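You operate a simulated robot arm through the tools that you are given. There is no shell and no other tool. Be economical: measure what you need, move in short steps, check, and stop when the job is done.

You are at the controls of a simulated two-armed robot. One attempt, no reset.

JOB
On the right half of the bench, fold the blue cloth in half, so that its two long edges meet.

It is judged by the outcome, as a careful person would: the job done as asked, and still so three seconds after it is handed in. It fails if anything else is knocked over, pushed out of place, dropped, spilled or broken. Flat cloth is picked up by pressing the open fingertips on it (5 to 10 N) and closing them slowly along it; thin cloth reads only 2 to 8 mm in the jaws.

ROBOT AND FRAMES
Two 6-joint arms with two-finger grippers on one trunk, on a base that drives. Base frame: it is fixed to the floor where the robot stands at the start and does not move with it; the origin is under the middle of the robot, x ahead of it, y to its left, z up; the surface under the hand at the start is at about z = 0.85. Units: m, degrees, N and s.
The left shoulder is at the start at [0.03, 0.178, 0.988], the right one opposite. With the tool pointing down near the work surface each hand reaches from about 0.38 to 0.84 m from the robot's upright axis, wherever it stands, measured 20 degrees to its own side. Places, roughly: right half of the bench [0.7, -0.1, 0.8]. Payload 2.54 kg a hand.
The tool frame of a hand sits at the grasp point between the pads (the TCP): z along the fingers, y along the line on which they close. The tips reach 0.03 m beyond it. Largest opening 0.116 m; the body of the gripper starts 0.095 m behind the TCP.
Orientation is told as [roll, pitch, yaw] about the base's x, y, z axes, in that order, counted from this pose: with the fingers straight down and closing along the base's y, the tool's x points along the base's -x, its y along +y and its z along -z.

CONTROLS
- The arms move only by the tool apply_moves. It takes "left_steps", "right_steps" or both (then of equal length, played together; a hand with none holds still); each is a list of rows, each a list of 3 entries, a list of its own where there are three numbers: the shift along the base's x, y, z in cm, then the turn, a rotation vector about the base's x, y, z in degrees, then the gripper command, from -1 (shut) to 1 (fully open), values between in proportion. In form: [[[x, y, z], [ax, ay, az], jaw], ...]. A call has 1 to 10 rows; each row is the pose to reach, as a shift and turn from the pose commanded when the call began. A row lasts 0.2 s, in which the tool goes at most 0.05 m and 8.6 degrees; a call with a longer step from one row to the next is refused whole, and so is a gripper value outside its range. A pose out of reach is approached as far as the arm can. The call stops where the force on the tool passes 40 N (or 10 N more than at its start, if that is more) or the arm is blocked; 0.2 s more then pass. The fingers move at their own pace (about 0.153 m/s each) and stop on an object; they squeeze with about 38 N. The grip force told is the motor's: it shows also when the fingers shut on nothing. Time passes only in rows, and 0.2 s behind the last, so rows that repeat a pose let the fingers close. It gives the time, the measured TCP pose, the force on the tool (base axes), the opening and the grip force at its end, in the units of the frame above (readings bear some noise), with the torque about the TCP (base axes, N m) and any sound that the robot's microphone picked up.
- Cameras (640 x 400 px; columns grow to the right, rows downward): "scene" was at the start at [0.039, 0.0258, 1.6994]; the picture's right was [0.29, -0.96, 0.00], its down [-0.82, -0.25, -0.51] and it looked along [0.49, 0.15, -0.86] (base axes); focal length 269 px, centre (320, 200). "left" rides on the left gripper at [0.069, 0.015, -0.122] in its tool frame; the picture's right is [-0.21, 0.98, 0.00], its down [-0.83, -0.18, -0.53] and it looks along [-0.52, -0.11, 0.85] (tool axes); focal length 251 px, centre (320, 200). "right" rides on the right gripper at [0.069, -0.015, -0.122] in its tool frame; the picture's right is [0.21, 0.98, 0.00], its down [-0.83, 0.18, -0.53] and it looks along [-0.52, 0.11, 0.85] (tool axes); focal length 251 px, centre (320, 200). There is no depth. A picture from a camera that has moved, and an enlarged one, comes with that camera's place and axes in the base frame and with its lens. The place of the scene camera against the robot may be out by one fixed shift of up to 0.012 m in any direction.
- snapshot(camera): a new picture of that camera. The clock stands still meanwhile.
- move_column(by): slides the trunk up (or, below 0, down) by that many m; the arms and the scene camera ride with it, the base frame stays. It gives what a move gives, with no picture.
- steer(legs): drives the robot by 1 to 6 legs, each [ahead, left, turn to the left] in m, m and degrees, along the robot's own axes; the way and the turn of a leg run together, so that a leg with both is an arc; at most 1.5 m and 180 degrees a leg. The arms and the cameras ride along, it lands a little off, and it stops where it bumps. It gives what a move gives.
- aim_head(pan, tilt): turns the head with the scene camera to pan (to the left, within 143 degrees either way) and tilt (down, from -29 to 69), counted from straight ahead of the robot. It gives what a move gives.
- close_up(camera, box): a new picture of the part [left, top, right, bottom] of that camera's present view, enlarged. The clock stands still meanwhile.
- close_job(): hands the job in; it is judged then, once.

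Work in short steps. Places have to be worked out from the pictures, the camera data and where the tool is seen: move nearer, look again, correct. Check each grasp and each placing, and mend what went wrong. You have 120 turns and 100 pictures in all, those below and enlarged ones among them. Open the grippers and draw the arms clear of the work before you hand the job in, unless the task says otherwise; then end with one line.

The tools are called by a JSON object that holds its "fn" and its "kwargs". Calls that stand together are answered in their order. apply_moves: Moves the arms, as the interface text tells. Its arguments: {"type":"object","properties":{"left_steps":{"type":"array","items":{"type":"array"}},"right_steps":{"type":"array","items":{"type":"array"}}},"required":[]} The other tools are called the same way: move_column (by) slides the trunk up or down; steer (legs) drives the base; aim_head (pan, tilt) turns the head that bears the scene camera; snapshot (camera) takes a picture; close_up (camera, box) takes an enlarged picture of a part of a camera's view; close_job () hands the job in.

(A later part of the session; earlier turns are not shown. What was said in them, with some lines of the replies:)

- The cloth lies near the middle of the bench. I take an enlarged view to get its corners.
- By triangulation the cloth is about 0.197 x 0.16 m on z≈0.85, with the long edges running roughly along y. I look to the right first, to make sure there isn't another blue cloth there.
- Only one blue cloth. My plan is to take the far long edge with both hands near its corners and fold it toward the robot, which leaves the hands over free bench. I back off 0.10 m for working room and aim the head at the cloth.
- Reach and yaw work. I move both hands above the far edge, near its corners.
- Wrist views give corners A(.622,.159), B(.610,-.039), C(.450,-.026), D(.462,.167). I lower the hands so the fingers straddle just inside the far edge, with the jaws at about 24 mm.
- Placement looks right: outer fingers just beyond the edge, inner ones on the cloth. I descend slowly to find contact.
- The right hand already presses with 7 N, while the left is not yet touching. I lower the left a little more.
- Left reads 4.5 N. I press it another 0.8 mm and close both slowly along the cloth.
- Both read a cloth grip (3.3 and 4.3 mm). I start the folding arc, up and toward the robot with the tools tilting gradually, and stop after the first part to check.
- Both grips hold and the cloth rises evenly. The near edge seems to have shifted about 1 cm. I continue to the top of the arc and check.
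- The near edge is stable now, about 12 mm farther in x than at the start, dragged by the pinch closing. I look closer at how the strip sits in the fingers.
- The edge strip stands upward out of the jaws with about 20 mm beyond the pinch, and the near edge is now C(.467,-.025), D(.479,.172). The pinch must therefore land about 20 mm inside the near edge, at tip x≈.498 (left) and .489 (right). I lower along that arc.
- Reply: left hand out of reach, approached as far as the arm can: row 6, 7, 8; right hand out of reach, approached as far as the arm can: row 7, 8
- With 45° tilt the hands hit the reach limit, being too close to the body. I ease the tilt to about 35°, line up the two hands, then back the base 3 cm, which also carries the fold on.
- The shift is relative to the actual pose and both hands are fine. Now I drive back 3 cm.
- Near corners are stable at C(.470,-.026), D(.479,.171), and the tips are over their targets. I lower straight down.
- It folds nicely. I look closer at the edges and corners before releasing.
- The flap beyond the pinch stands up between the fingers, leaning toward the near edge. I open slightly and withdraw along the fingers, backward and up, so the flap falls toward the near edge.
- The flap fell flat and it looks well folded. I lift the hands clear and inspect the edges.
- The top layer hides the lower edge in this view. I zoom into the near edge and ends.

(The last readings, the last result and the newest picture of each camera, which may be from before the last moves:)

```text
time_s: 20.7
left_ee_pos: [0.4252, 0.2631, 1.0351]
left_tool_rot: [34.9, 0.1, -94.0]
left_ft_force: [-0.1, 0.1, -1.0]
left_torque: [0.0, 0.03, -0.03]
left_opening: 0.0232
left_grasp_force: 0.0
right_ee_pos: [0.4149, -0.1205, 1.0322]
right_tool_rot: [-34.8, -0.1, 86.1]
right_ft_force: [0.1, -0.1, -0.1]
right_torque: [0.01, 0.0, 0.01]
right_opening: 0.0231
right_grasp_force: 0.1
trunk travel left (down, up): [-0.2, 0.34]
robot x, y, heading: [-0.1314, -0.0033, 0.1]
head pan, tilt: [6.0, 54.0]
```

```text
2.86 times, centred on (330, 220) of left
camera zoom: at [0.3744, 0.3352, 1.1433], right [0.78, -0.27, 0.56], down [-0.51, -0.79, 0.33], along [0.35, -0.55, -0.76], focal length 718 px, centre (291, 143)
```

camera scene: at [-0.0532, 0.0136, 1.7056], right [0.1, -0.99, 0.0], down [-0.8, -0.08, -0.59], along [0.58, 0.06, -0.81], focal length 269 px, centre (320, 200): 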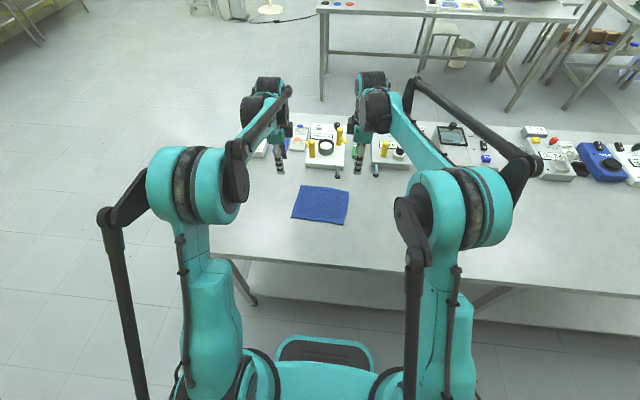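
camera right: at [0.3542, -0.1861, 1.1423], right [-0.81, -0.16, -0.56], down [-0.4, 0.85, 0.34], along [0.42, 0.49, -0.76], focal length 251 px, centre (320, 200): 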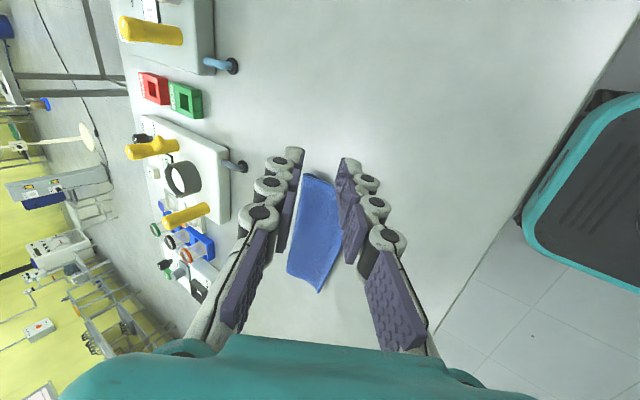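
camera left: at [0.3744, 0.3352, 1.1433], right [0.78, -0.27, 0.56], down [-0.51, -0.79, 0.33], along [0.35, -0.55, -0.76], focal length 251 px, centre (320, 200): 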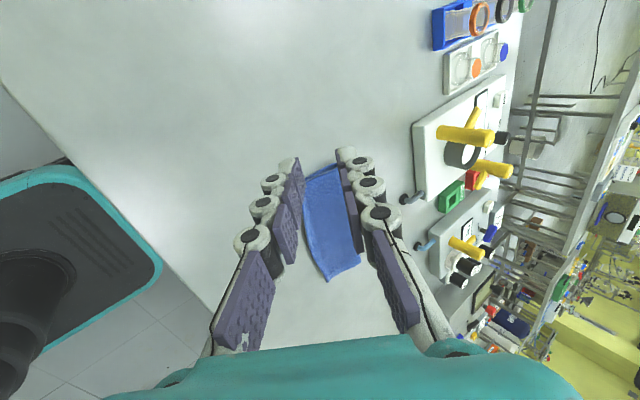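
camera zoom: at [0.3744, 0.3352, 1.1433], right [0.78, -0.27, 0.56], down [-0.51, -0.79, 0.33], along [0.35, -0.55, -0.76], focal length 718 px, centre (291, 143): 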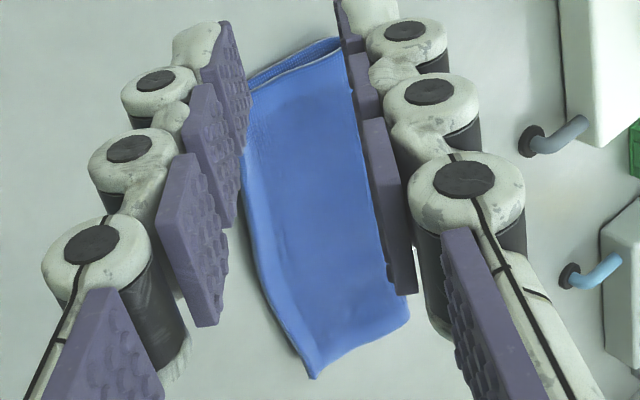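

The near edge of the top layer seems to overhang a little. I straighten the right hand so its camera can look at the near edge from the robot's side.

{"fn": "apply_moves", "kwargs": {"right_steps": [[[0, 0, 1], [0.5, 7.5, 0], -0.6], [[0, 0, 2], [1, 15, 0], -0.6], [[0, 0, 2], [1.5, 22, 0], -0.6], [[0, 0, 2], [2, 29, 0], -0.6], [[0, 0, 2], [2.4, 35, 0], -0.6]]}}

{"fn": "apply_moves", "kwargs": {"right_steps": [[[0, 0, 0], [0, 0, -8.5], -0.6], [[0, 0, 0], [0, 0, -17], -0.6], [[0, 0, 0], [0, 0, -25.5], -0.6], [[0, 0, 0], [0, 0, -34], -0.6], [[0, 0, 0], [0, 0, -42.5], -0.6], [[0, 0, 0], [0, 0, -51], -0.6], [[-0.5, 2, 0], [0, 0, -59.5], -0.6], [[-1, 4, 0], [0, 0, -68], -0.6], [[-1.5, 6, 0], [0, 0, -76.5], -0.6], [[-2, 8, 0], [0, 0, -85], -0.6]]}}

{"fn": "snapshot", "kwargs": {"camera": "right"}}

```text
time_s: 21.9
left_ee_pos: [0.4263, 0.2619, 1.033]
left_tool_rot: [34.9, 0.1, -93.9]
left_ft_force: [-0.3, -0.4, 0.3]
left_torque: [-0.02, 0.02, -0.04]
left_opening: 0.0231
left_grasp_force: 0.0
right_ee_pos: [0.4141, -0.1169, 1.0533]
right_tool_rot: [0.3, -0.1, 86.0]
right_ft_force: [0.2, -0.2, 0.0]
right_torque: [0.0, -0.01, -0.01]
right_opening: 0.0231
right_grasp_force: 0.1
trunk travel left (down, up): [-0.2, 0.34]
robot x, y, heading: [-0.1302, 0.0008, -0.1]
head pan, tilt: [6.0, 54.0]
```

```text
time_s: 24.1
left_ee_pos: [0.4247, 0.2625, 1.036]
left_tool_rot: [34.9, 0.2, -94.0]
left_ft_force: [0.8, -0.1, -0.2]
left_torque: [0.02, 0.0, 0.03]
left_opening: 0.0233
left_grasp_force: 0.1
right_ee_pos: [0.3949, -0.0357, 1.0543]
right_tool_rot: [0.2, 0.0, 0.8]
right_ft_force: [0.0, -0.2, -0.9]
right_torque: [0.0, -0.04, -0.02]
right_opening: 0.0234
right_grasp_force: 0.1
trunk travel left (down, up): [-0.2, 0.34]
robot x, y, heading: [-0.131, 0.0041, -0.2]
head pan, tilt: [6.0, 54.0]
```

```text
62 pictures are left
camera right: at [0.3272, -0.0544, 1.1784], right [-0.23, 0.97, 0.0], down [0.82, 0.19, 0.54], along [0.52, 0.12, -0.84], focal length 251 px, centre (320, 200)
```

right: 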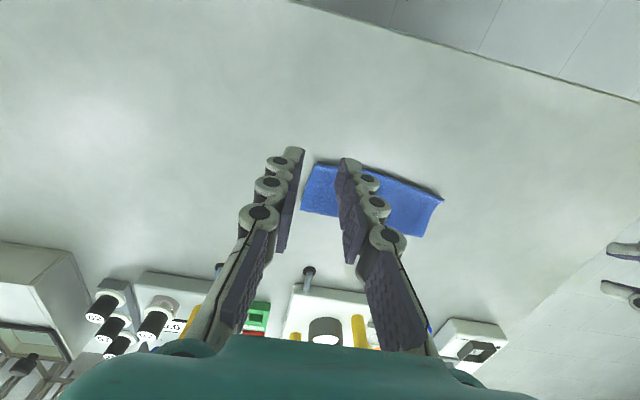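

I lower, tilt and shift the right hand for an unobstructed oblique view of the near edge.

{"fn": "apply_moves", "kwargs": {"right_steps": [[[0, -2, -2], [0, -6, 0], -0.6], [[0, -4, -4], [0, -12, 0], -0.6], [[0, -6, -6], [0, -18, 0], -0.6], [[0, -8, -8], [0, -25, 0], -0.6]]}}

{"fn": "snapshot", "kwargs": {"camera": "right"}}

```text
time_s: 25.1
left_ee_pos: [0.4251, 0.2624, 1.0347]
left_tool_rot: [34.9, 0.1, -93.9]
left_ft_force: [0.8, -0.1, 0.1]
left_torque: [-0.01, 0.02, -0.01]
left_opening: 0.0229
left_grasp_force: 0.0
right_ee_pos: [0.3944, -0.1175, 0.9755]
right_tool_rot: [-0.3, -25.0, 1.1]
right_ft_force: [-0.2, -0.4, -0.4]
right_torque: [0.01, -0.01, 0.01]
right_opening: 0.0232
right_grasp_force: 0.0
trunk travel left (down, up): [-0.2, 0.34]
robot x, y, heading: [-0.1318, -0.0005, -0.1]
head pan, tilt: [6.0, 54.0]
```

```text
61 pictures are left
camera right: at [0.2811, -0.1355, 1.0587], right [-0.21, 0.97, -0.09], down [0.52, 0.19, 0.83], along [0.83, 0.13, -0.54], focal length 251 px, centre (320, 200)
```

right: 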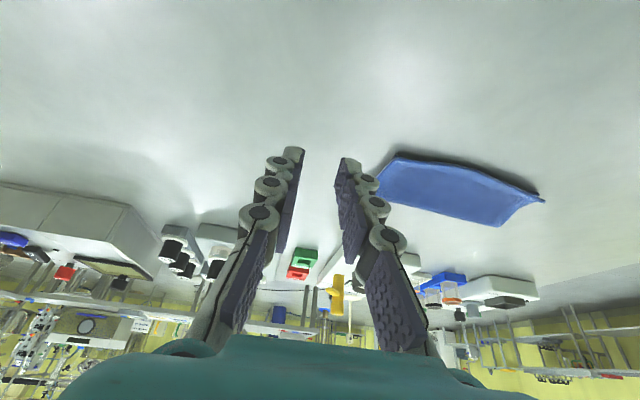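

{"fn": "close_up", "kwargs": {"camera": "right", "box": [370, 140, 560, 240]}}

{"fn": "close_up", "kwargs": {"camera": "right", "box": [370, 145, 450, 195]}}

```text
3.37 times, centred on (465, 190) of right
camera zoom: at [0.2811, -0.1355, 1.0587], right [-0.21, 0.97, -0.09], down [0.52, 0.19, 0.83], along [0.83, 0.13, -0.54], focal length 847 px, centre (-168, 234)
```

zoom: 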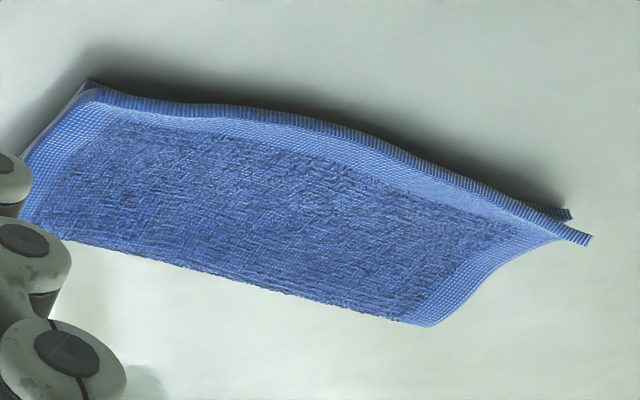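

```text
8.00 times, centred on (410, 170) of right
camera zoom: at [0.2811, -0.1355, 1.0587], right [-0.21, 0.97, -0.09], down [0.52, 0.19, 0.83], along [0.83, 0.13, -0.54], focal length 2012 px, centre (-400, 440)
```

zoom: 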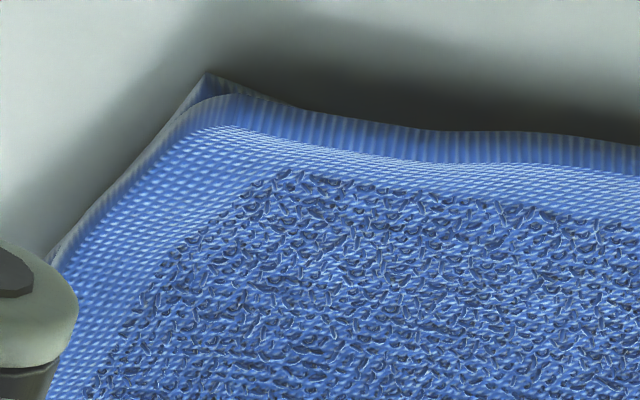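

Corners agree within several mm, but the middle of the top edge seems to overhang by about 15 mm. I lower the camera to look under the edge.

{"fn": "apply_moves", "kwargs": {"right_steps": [[[0, -1, -1.5], [0, -5, 0], -0.6], [[0, -1, -3], [0, -10, 0], -0.6], [[0, -1, -4.5], [0, -15, 0], -0.6], [[0, -1, -6.5], [0, -20, 0], -0.6]]}}

{"fn": "close_up", "kwargs": {"camera": "right", "box": [370, 140, 610, 290]}}

```text
time_s: 26.1
left_ee_pos: [0.4252, 0.2626, 1.0342]
left_tool_rot: [34.8, 0.1, -93.9]
left_ft_force: [0.0, 0.0, -0.2]
left_torque: [-0.03, 0.0, 0.0]
left_opening: 0.0232
left_grasp_force: 0.3
right_ee_pos: [0.429, -0.1208, 0.961]
right_tool_rot: [-0.8, -44.9, 1.3]
right_ft_force: [0.4, 0.6, 0.2]
right_torque: [-0.01, 0.0, -0.01]
right_opening: 0.0234
right_grasp_force: 0.0
right hand out of reach, approached as far as the arm can: row 3, 4
trunk travel left (down, up): [-0.2, 0.34]
robot x, y, heading: [-0.1314, -0.0027, -0.3]
head pan, tilt: [6.0, 54.0]
```

```text
2.67 times, centred on (490, 215) of right
camera zoom: at [0.2955, -0.1398, 1.0], right [-0.17, 0.97, -0.16], down [0.2, 0.19, 0.96], along [0.96, 0.13, -0.23], focal length 670 px, centre (-133, 160)
```

zoom: 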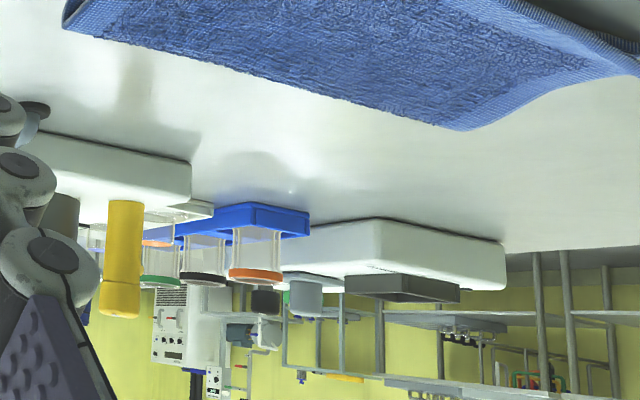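

{"fn": "close_up", "kwargs": {"camera": "right", "box": [380, 60, 620, 210]}}

{"fn": "close_up", "kwargs": {"camera": "right", "box": [400, 90, 560, 160]}}

```text
2.67 times, centred on (500, 135) of right
camera zoom: at [0.2955, -0.1398, 1.0], right [-0.17, 0.97, -0.16], down [0.2, 0.19, 0.96], along [0.96, 0.13, -0.23], focal length 670 px, centre (-160, 373)
```

zoom: 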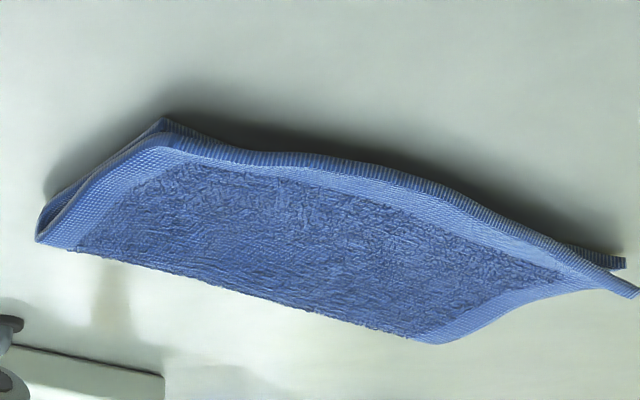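

```text
4.00 times, centred on (480, 125) of right
camera zoom: at [0.2955, -0.1398, 1.0], right [-0.17, 0.97, -0.16], down [0.2, 0.19, 0.96], along [0.96, 0.13, -0.23], focal length 1006 px, centre (-320, 500)
```

zoom: 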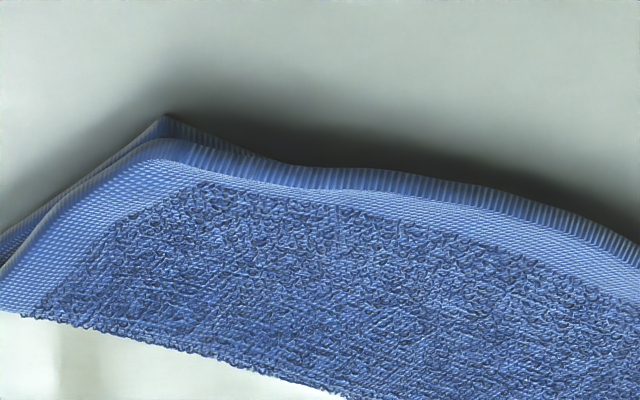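

The top layer overhangs the lower edge in the middle by about 10–15 mm. I will square it by pushing the edge gently in +x with open, vertical fingertips. First I untilt the right hand and place it in front of the edge's middle.

{"fn": "apply_moves", "kwargs": {"right_steps": [[[-1, 0, 1], [0, 8, 0], -0.3], [[-2, 1, 2], [0, 16, 0], -0.3], [[-2.5, 4, 2], [0, 24, 0], -0.3], [[-2.5, 8, 2], [0, 32, 0], -0.3], [[-2.5, 12, 2], [0, 40, 0], 0.1], [[-2.5, 16, 2], [0, 45, 0], 0.1], [[-2.5, 18, 1], [0, 45, 0], 0.1]]}}

{"fn": "snapshot", "kwargs": {"camera": "right"}}

```text
time_s: 27.7
left_ee_pos: [0.4254, 0.2631, 1.035]
left_tool_rot: [34.8, 0.1, -94.0]
left_ft_force: [0.3, 0.2, 0.0]
left_torque: [0.01, -0.03, 0.02]
left_opening: 0.0233
left_grasp_force: 0.0
right_ee_pos: [0.4021, 0.0539, 0.9695]
right_tool_rot: [0.2, 0.1, 0.9]
right_ft_force: [-0.4, 0.3, 0.7]
right_torque: [0.0, 0.01, 0.04]
right_opening: 0.064
right_grasp_force: 0.1
trunk travel left (down, up): [-0.2, 0.34]
robot x, y, heading: [-0.1276, -0.0002, -0.0]
head pan, tilt: [6.0, 54.0]
```

```text
55 pictures are left
camera right: at [0.3345, 0.0369, 1.0928], right [-0.23, 0.97, 0.0], down [0.82, 0.19, 0.53], along [0.52, 0.13, -0.85], focal length 251 px, centre (320, 200)
```

right: 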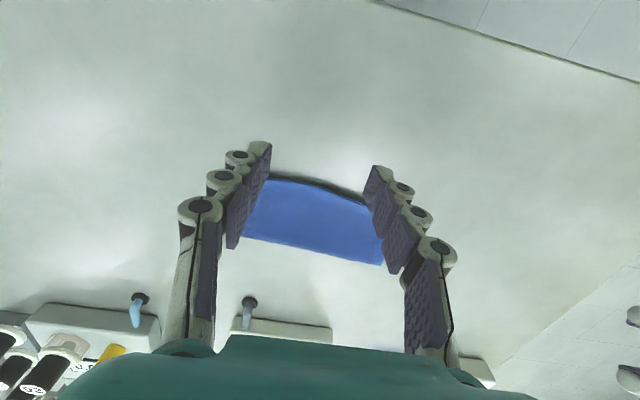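

Lower to just above the table in front of the edge.

{"fn": "apply_moves", "kwargs": {"right_steps": [[[0.5, 1.5, -3], [0, 0, -3.5], 0.1], [[1, 1.5, -6], [0, 0, -3.5], 0.1], [[1, 1.5, -8], [0, 0, -3.5], 0.1], [[1, 1.5, -8.5], [0, 0, -3.5], 0.1]]}}

{"fn": "apply_moves", "kwargs": {"right_steps": [[[1, 0, 0], [0, 0, 0], 0.1], [[2, 0, 0], [0, 0, 0], 0.1], [[3, 0, 0], [0, 0, 0], 0.1], [[3.7, 0, 0], [0, 0, 0], 0.1], [[4.3, 0, 0], [0, 0, 0], 0.1]]}}

{"fn": "snapshot", "kwargs": {"camera": "right"}}

{"fn": "snapshot", "kwargs": {"camera": "left"}}

```text
time_s: 28.7
left_ee_pos: [0.425, 0.2626, 1.0352]
left_tool_rot: [34.9, 0.2, -93.9]
left_ft_force: [0.7, -0.4, -0.1]
left_torque: [-0.02, 0.0, 0.0]
left_opening: 0.0234
left_grasp_force: 0.2
right_ee_pos: [0.4106, 0.073, 0.8841]
right_tool_rot: [0.2, 0.1, -2.6]
right_ft_force: [-0.3, -0.2, 1.2]
right_torque: [0.03, -0.04, -0.03]
right_opening: 0.0641
right_grasp_force: 0.1
trunk travel left (down, up): [-0.2, 0.34]
robot x, y, heading: [-0.128, 0.0017, 0.3]
head pan, tilt: [6.0, 54.0]
```

```text
time_s: 29.9
left_ee_pos: [0.4248, 0.2625, 1.0344]
left_tool_rot: [35.0, 0.2, -94.0]
left_ft_force: [-0.6, 0.3, -1.0]
left_torque: [-0.02, 0.05, 0.02]
left_opening: 0.0231
left_grasp_force: 0.1
right_ee_pos: [0.4553, 0.0747, 0.8837]
right_tool_rot: [0.3, 0.0, -2.5]
right_ft_force: [-0.5, -0.7, -0.3]
right_torque: [0.02, 0.04, 0.04]
right_opening: 0.0635
right_grasp_force: 0.0
trunk travel left (down, up): [-0.2, 0.34]
robot x, y, heading: [-0.1289, 0.0023, 0.1]
head pan, tilt: [6.0, 54.0]
```

```text
54 pictures are left
camera right: at [0.3863, 0.0601, 1.0077], right [-0.17, 0.99, 0.0], down [0.83, 0.14, 0.53], along [0.53, 0.09, -0.84], focal length 251 px, centre (320, 200)
```

right: 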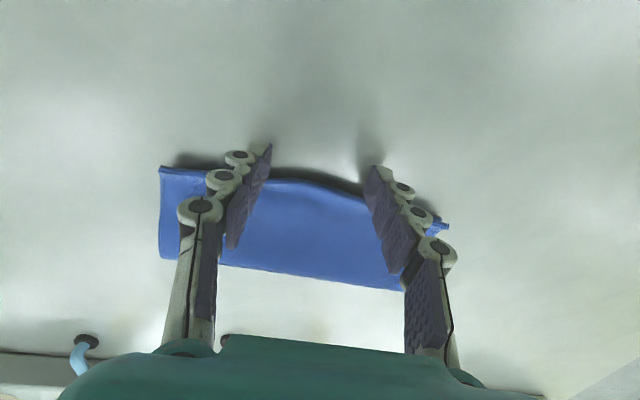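

```text
53 pictures are left
camera left: at [0.374, 0.3348, 1.1433], right [0.78, -0.27, 0.56], down [-0.51, -0.79, 0.33], along [0.35, -0.55, -0.76], focal length 251 px, centre (320, 200)
```

left: 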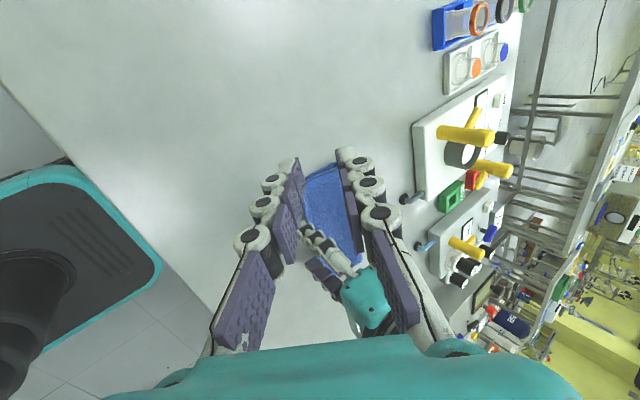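

{"fn": "close_up", "kwargs": {"camera": "right", "box": [150, 130, 470, 300]}}

```text
2.00 times, centred on (310, 215) of right
camera zoom: at [0.3863, 0.0601, 1.0077], right [-0.17, 0.99, 0.0], down [0.83, 0.14, 0.53], along [0.53, 0.09, -0.84], focal length 503 px, centre (340, 170)
```

zoom: 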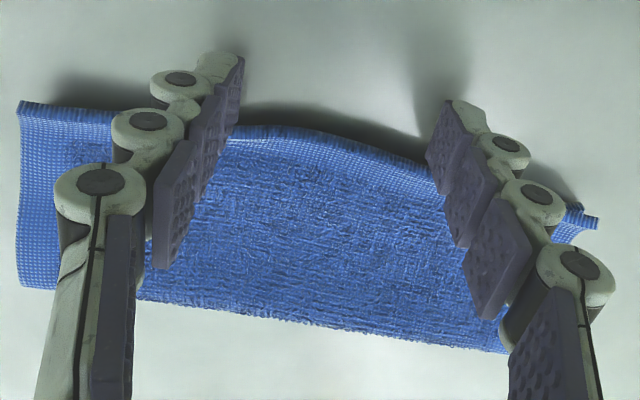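

Mid-edge is about 10 mm ahead of the corner line. I back off, narrow the fingers to about 3 cm so they push the middle itself, and push in to x≈.477.

{"fn": "apply_moves", "kwargs": {"right_steps": [[[-1.2, 0, 0], [0, 0, 0], 0.1], [[-1.2, -0.5, 0], [0, 0, 0], -0.5], [[-1.2, -0.5, 0], [0, 0, 0], -0.5], [[0, -0.5, 0], [0, 0, 0], -0.5], [[0.4, -0.5, 0], [0, 0, 0], -0.5], [[0.8, -0.5, 0], [0, 0, 0], -0.5], [[1.2, -0.5, 0], [0, 0, 0], -0.5]]}}

{"fn": "snapshot", "kwargs": {"camera": "right"}}

```text
time_s: 31.5
left_ee_pos: [0.4249, 0.2629, 1.034]
left_tool_rot: [34.9, 0.1, -94.0]
left_ft_force: [-0.2, 0.0, 0.0]
left_torque: [-0.03, -0.01, -0.02]
left_opening: 0.0232
left_grasp_force: 0.1
right_ee_pos: [0.4672, 0.0686, 0.8852]
right_tool_rot: [0.2, 0.0, -2.6]
right_ft_force: [0.2, 0.0, 0.6]
right_torque: [0.0, 0.01, 0.01]
right_opening: 0.0287
right_grasp_force: 0.1
trunk travel left (down, up): [-0.2, 0.34]
robot x, y, heading: [-0.1305, 0.0007, 0.2]
head pan, tilt: [6.0, 54.0]
```

```text
51 pictures are left
camera right: at [0.398, 0.0546, 1.0079], right [-0.17, 0.99, 0.0], down [0.83, 0.14, 0.54], along [0.53, 0.09, -0.84], focal length 251 px, centre (320, 200)
```

right: 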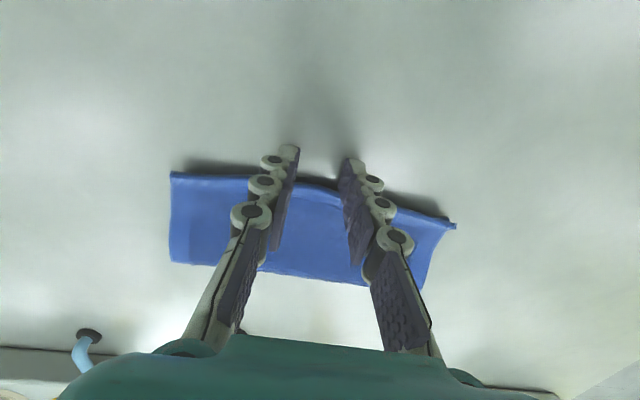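

The edge is nearly straight now. I back off, lift and look.

{"fn": "apply_moves", "kwargs": {"right_steps": [[[-1.5, 0, 0], [0, 0, 0], -0.5], [[-3.5, 0, 1], [0, 0, 0], -0.5], [[-5, -3, 4], [0, 0, 0], -0.5], [[-7, -7, 7], [0, 0, 0], -0.5], [[-8, -11, 9], [0, 0, 0], -0.5]]}}

{"fn": "close_up", "kwargs": {"camera": "scene", "box": [290, 185, 350, 222]}}

{"fn": "close_up", "kwargs": {"camera": "right", "box": [320, 130, 560, 280]}}

```text
refused: row 4 steps farther than a row can; nothing moved
```

```text
10.67 times, centred on (320, 204) of scene
camera zoom: at [-0.0837, 0.0138, 1.7056], right [0.1, -0.99, 0.0], down [-0.8, -0.08, -0.59], along [0.58, 0.06, -0.81], focal length 2873 px, centre (320, 163)
```

zoom: 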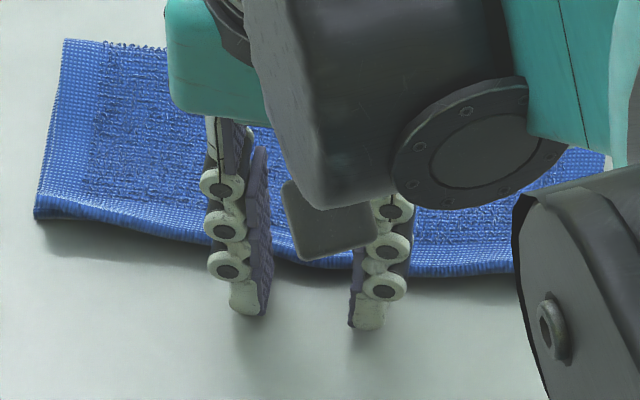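

```text
2.67 times, centred on (440, 205) of right
camera zoom: at [0.398, 0.0546, 1.0079], right [-0.17, 0.99, 0.0], down [0.83, 0.14, 0.54], along [0.53, 0.09, -0.84], focal length 670 px, centre (0, 187)
```

zoom: 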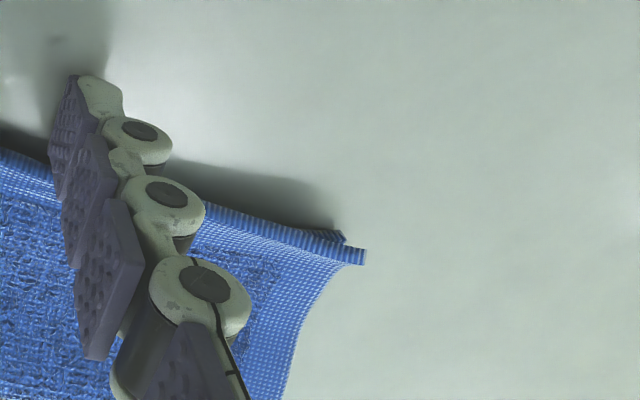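

The whole cloth shifted about 1 cm, so both layers may have been pushed together. I back off with shorter steps and inspect.

{"fn": "apply_moves", "kwargs": {"right_steps": [[[-1.5, 0, 0], [0, 0, 0], -0.5], [[-3.5, 0, 1], [0, 0, 0], -0.5], [[-5, -2, 3], [0, 0, 0], -0.5], [[-6, -5, 6], [0, 0, 0], -0.5], [[-7, -8, 8], [0, 0, 0], -0.5], [[-7, -12, 9], [0, 0, 0], -0.5], [[-7, -16, 9], [0, -6, 0], -0.5], [[-7, -19, 9], [0, -12, 0], -0.5], [[-7, -19, 9], [0, -18, 0], -0.5], [[-7, -19, 9], [0, -24, 0], -0.5]]}}

{"fn": "close_up", "kwargs": {"camera": "scene", "box": [290, 185, 350, 222]}}

{"fn": "snapshot", "kwargs": {"camera": "right"}}

```text
time_s: 33.7
left_ee_pos: [0.4252, 0.2624, 1.0357]
left_tool_rot: [35.0, 0.1, -93.9]
left_ft_force: [0.6, -0.2, 0.8]
left_torque: [0.02, 0.01, -0.03]
left_opening: 0.0233
left_grasp_force: 0.0
right_ee_pos: [0.3957, -0.1219, 0.9755]
right_tool_rot: [1.4, -24.1, -2.8]
right_ft_force: [0.3, -0.7, 0.4]
right_torque: [0.05, -0.03, 0.02]
right_opening: 0.029
right_grasp_force: 0.1
trunk travel left (down, up): [-0.2, 0.34]
robot x, y, heading: [-0.1322, -0.0047, 0.1]
head pan, tilt: [6.0, 54.0]
```

```text
10.67 times, centred on (320, 204) of scene
camera zoom: at [-0.0839, 0.0133, 1.7056], right [0.1, -0.99, 0.0], down [-0.8, -0.08, -0.59], along [0.58, 0.06, -0.81], focal length 2873 px, centre (320, 163)
```

zoom: 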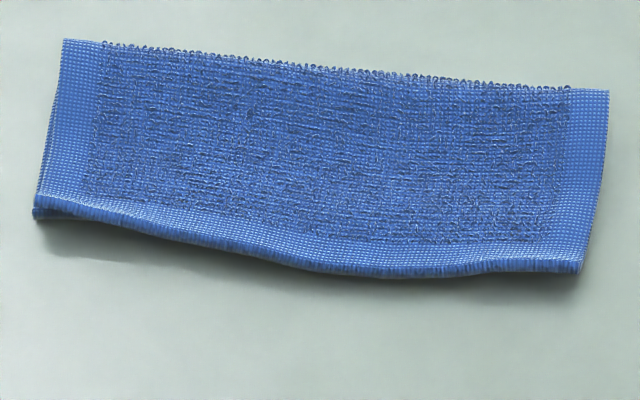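

```text
47 pictures are left
camera right: at [0.2833, -0.1347, 1.0588], right [-0.16, 0.99, -0.07], down [0.54, 0.14, 0.83], along [0.83, 0.09, -0.56], focal length 251 px, centre (320, 200)
```

right: 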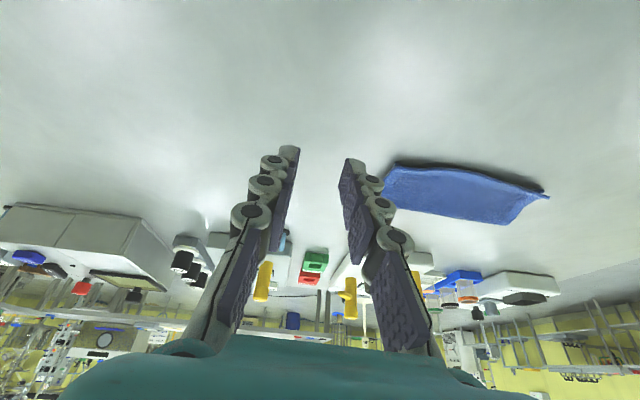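

I need a low view of the middle of the near edge. I back the base 12 cm so the right hand can tilt low in front of it.

{"fn": "steer", "kwargs": {"legs": [[-0.12, 0, 0]]}}

{"fn": "apply_moves", "kwargs": {"right_steps": [[[2, 4, 0], [0, -6, 0], -0.2], [[4, 7.5, 0], [0, -12, 0], 0.3], [[5, 11, 0], [0, -18, 0], 0.8], [[6, 15, -1.5], [0, -24, 0], 1], [[7, 19, -3], [0, -30, 0], 1], [[8, 19, -4.5], [0, -35, 0], 1]]}}

{"fn": "snapshot", "kwargs": {"camera": "right"}}

```text
time_s: 34.9
left_ee_pos: [0.3001, 0.2623, 1.0358]
left_tool_rot: [34.8, 0.1, -94.0]
left_ft_force: [-0.4, 0.0, -0.2]
left_torque: [-0.02, -0.03, 0.0]
left_opening: 0.0234
left_grasp_force: 0.0
right_ee_pos: [0.2705, -0.1189, 0.9749]
right_tool_rot: [1.3, -24.0, -2.8]
right_ft_force: [-0.5, -0.3, 0.1]
right_torque: [0.02, 0.02, -0.01]
right_opening: 0.0291
right_grasp_force: 0.0
trunk travel left (down, up): [-0.2, 0.34]
robot x, y, heading: [-0.2519, 0.0001, 0.1]
head pan, tilt: [6.0, 54.0]
```

```text
time_s: 36.3
left_ee_pos: [0.3009, 0.2624, 1.035]
left_tool_rot: [34.9, 0.1, -94.1]
left_ft_force: [0.9, -0.9, -0.5]
left_torque: [0.0, 0.01, -0.01]
left_opening: 0.0233
left_grasp_force: 0.1
right_ee_pos: [0.3547, 0.0724, 0.9338]
right_tool_rot: [4.4, -58.9, -4.9]
right_ft_force: [-0.7, -0.2, -0.1]
right_torque: [0.03, -0.04, 0.01]
right_opening: 0.116
right_grasp_force: 0.0
right hand out of reach, approached as far as the arm can: row 6
trunk travel left (down, up): [-0.2, 0.34]
robot x, y, heading: [-0.25, 0.0028, -0.1]
head pan, tilt: [6.0, 54.0]
```

```text
46 pictures are left
camera right: at [0.2151, 0.0586, 0.9384], right [-0.09, 0.99, -0.14], down [-0.03, 0.14, 0.99], along [1.0, 0.09, 0.01], focal length 251 px, centre (320, 200)
```

right: 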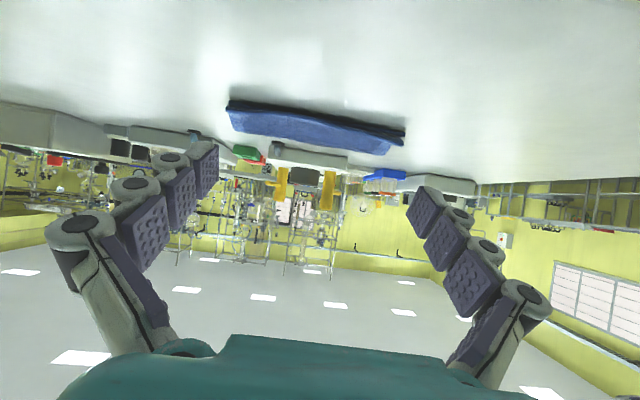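

Excellent low view. Zoom in.

{"fn": "close_up", "kwargs": {"camera": "right", "box": [215, 85, 415, 165]}}

{"fn": "close_up", "kwargs": {"camera": "right", "box": [270, 95, 350, 135]}}

{"fn": "close_up", "kwargs": {"camera": "right", "box": [340, 105, 420, 150]}}

```text
3.20 times, centred on (315, 125) of right
camera zoom: at [0.2151, 0.0586, 0.9384], right [-0.09, 0.99, -0.14], down [-0.03, 0.14, 0.99], along [1.0, 0.09, 0.01], focal length 805 px, centre (336, 440)
```

zoom: 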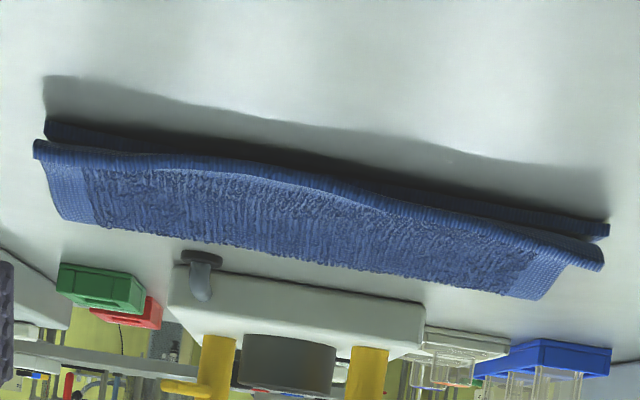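

```text
8.00 times, centred on (310, 115) of right
camera zoom: at [0.2151, 0.0586, 0.9384], right [-0.09, 0.99, -0.14], down [-0.03, 0.14, 0.99], along [1.0, 0.09, 0.01], focal length 2012 px, centre (400, 880)
```

zoom: 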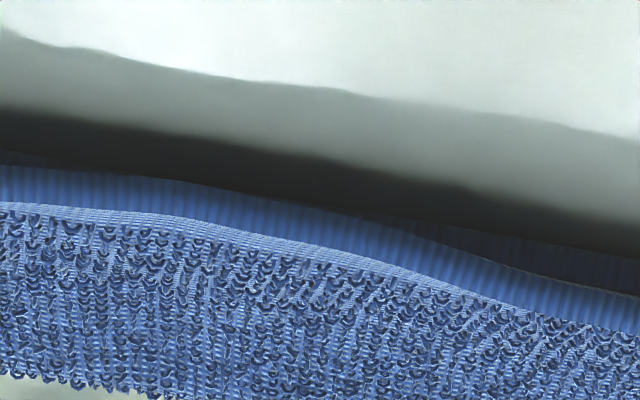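

```text
8.00 times, centred on (380, 128) of right
camera zoom: at [0.2151, 0.0586, 0.9384], right [-0.09, 0.99, -0.14], down [-0.03, 0.14, 0.99], along [1.0, 0.09, 0.01], focal length 2012 px, centre (-160, 780)
```

zoom: 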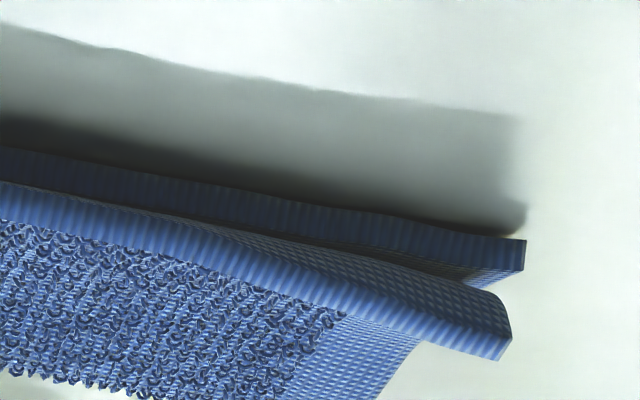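

The lower edge is straight. The top edge meets it at both corners and overhangs by only about 7–9 mm in the middle, so the halves match and nothing else has moved. I draw both hands clear with the grippers open.

{"fn": "apply_moves", "kwargs": {"left_steps": [[[0, 0, 2], [0, 0, 0], 0], [[0, 1, 4], [0, 0, 0], 0.5], [[0, 2, 6], [0, 0, 0], 1], [[0, 2, 6], [0, 0, 0], 1], [[0, 2, 6], [0, 0, 0], 1]], "right_steps": [[[-1, -3, 2], [0, 6, 0], 1], [[-2, -6, 5], [0, 12, 0], 1], [[-3, -9, 8], [0, 18, 0], 1], [[-3, -12, 10], [0, 25, 0], 1], [[-3, -16, 11], [0, 32, 0], 1]]}}

{"fn": "snapshot", "kwargs": {"camera": "scene"}}

```text
time_s: 37.5
left_ee_pos: [0.3, 0.2809, 1.0949]
left_tool_rot: [34.8, 0.1, -94.0]
left_ft_force: [0.3, -0.8, 0.1]
left_torque: [0.01, 0.01, 0.04]
left_opening: 0.1162
left_grasp_force: 0.1
right_ee_pos: [0.3242, -0.0861, 1.0437]
right_tool_rot: [1.6, -27.0, -2.8]
right_ft_force: [0.0, 0.3, -0.3]
right_torque: [0.02, -0.01, -0.01]
right_opening: 0.1162
right_grasp_force: 0.0
trunk travel left (down, up): [-0.2, 0.34]
robot x, y, heading: [-0.2523, -0.0023, 0.1]
head pan, tilt: [6.0, 54.0]
```

```text
42 pictures are left
camera scene: at [-0.2081, 0.0123, 1.7056], right [0.1, -0.99, 0.0], down [-0.8, -0.08, -0.59], along [0.58, 0.06, -0.81], focal length 269 px, centre (320, 200)
```

scene: 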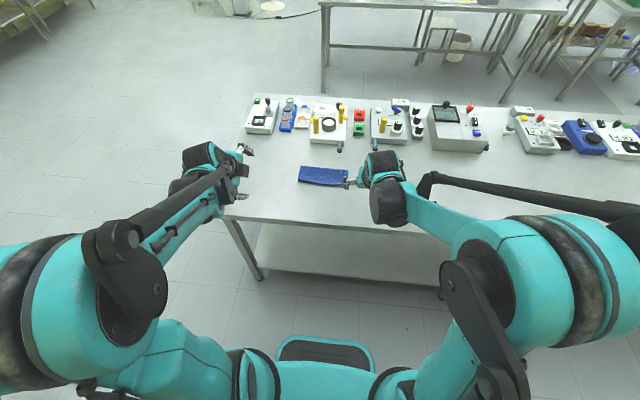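

The cloth lies folded in half, everything else is in place, and both arms are clear. I hand the job in.

{"fn": "close_job", "kwargs": {}}

```text
The job is handed in.
```

The blue cloth is folded in half: its long edges meet at both corners, the top edge overhangs the lower one by about 7–9 mm in the middle, and nothing else on the bench was disturbed.
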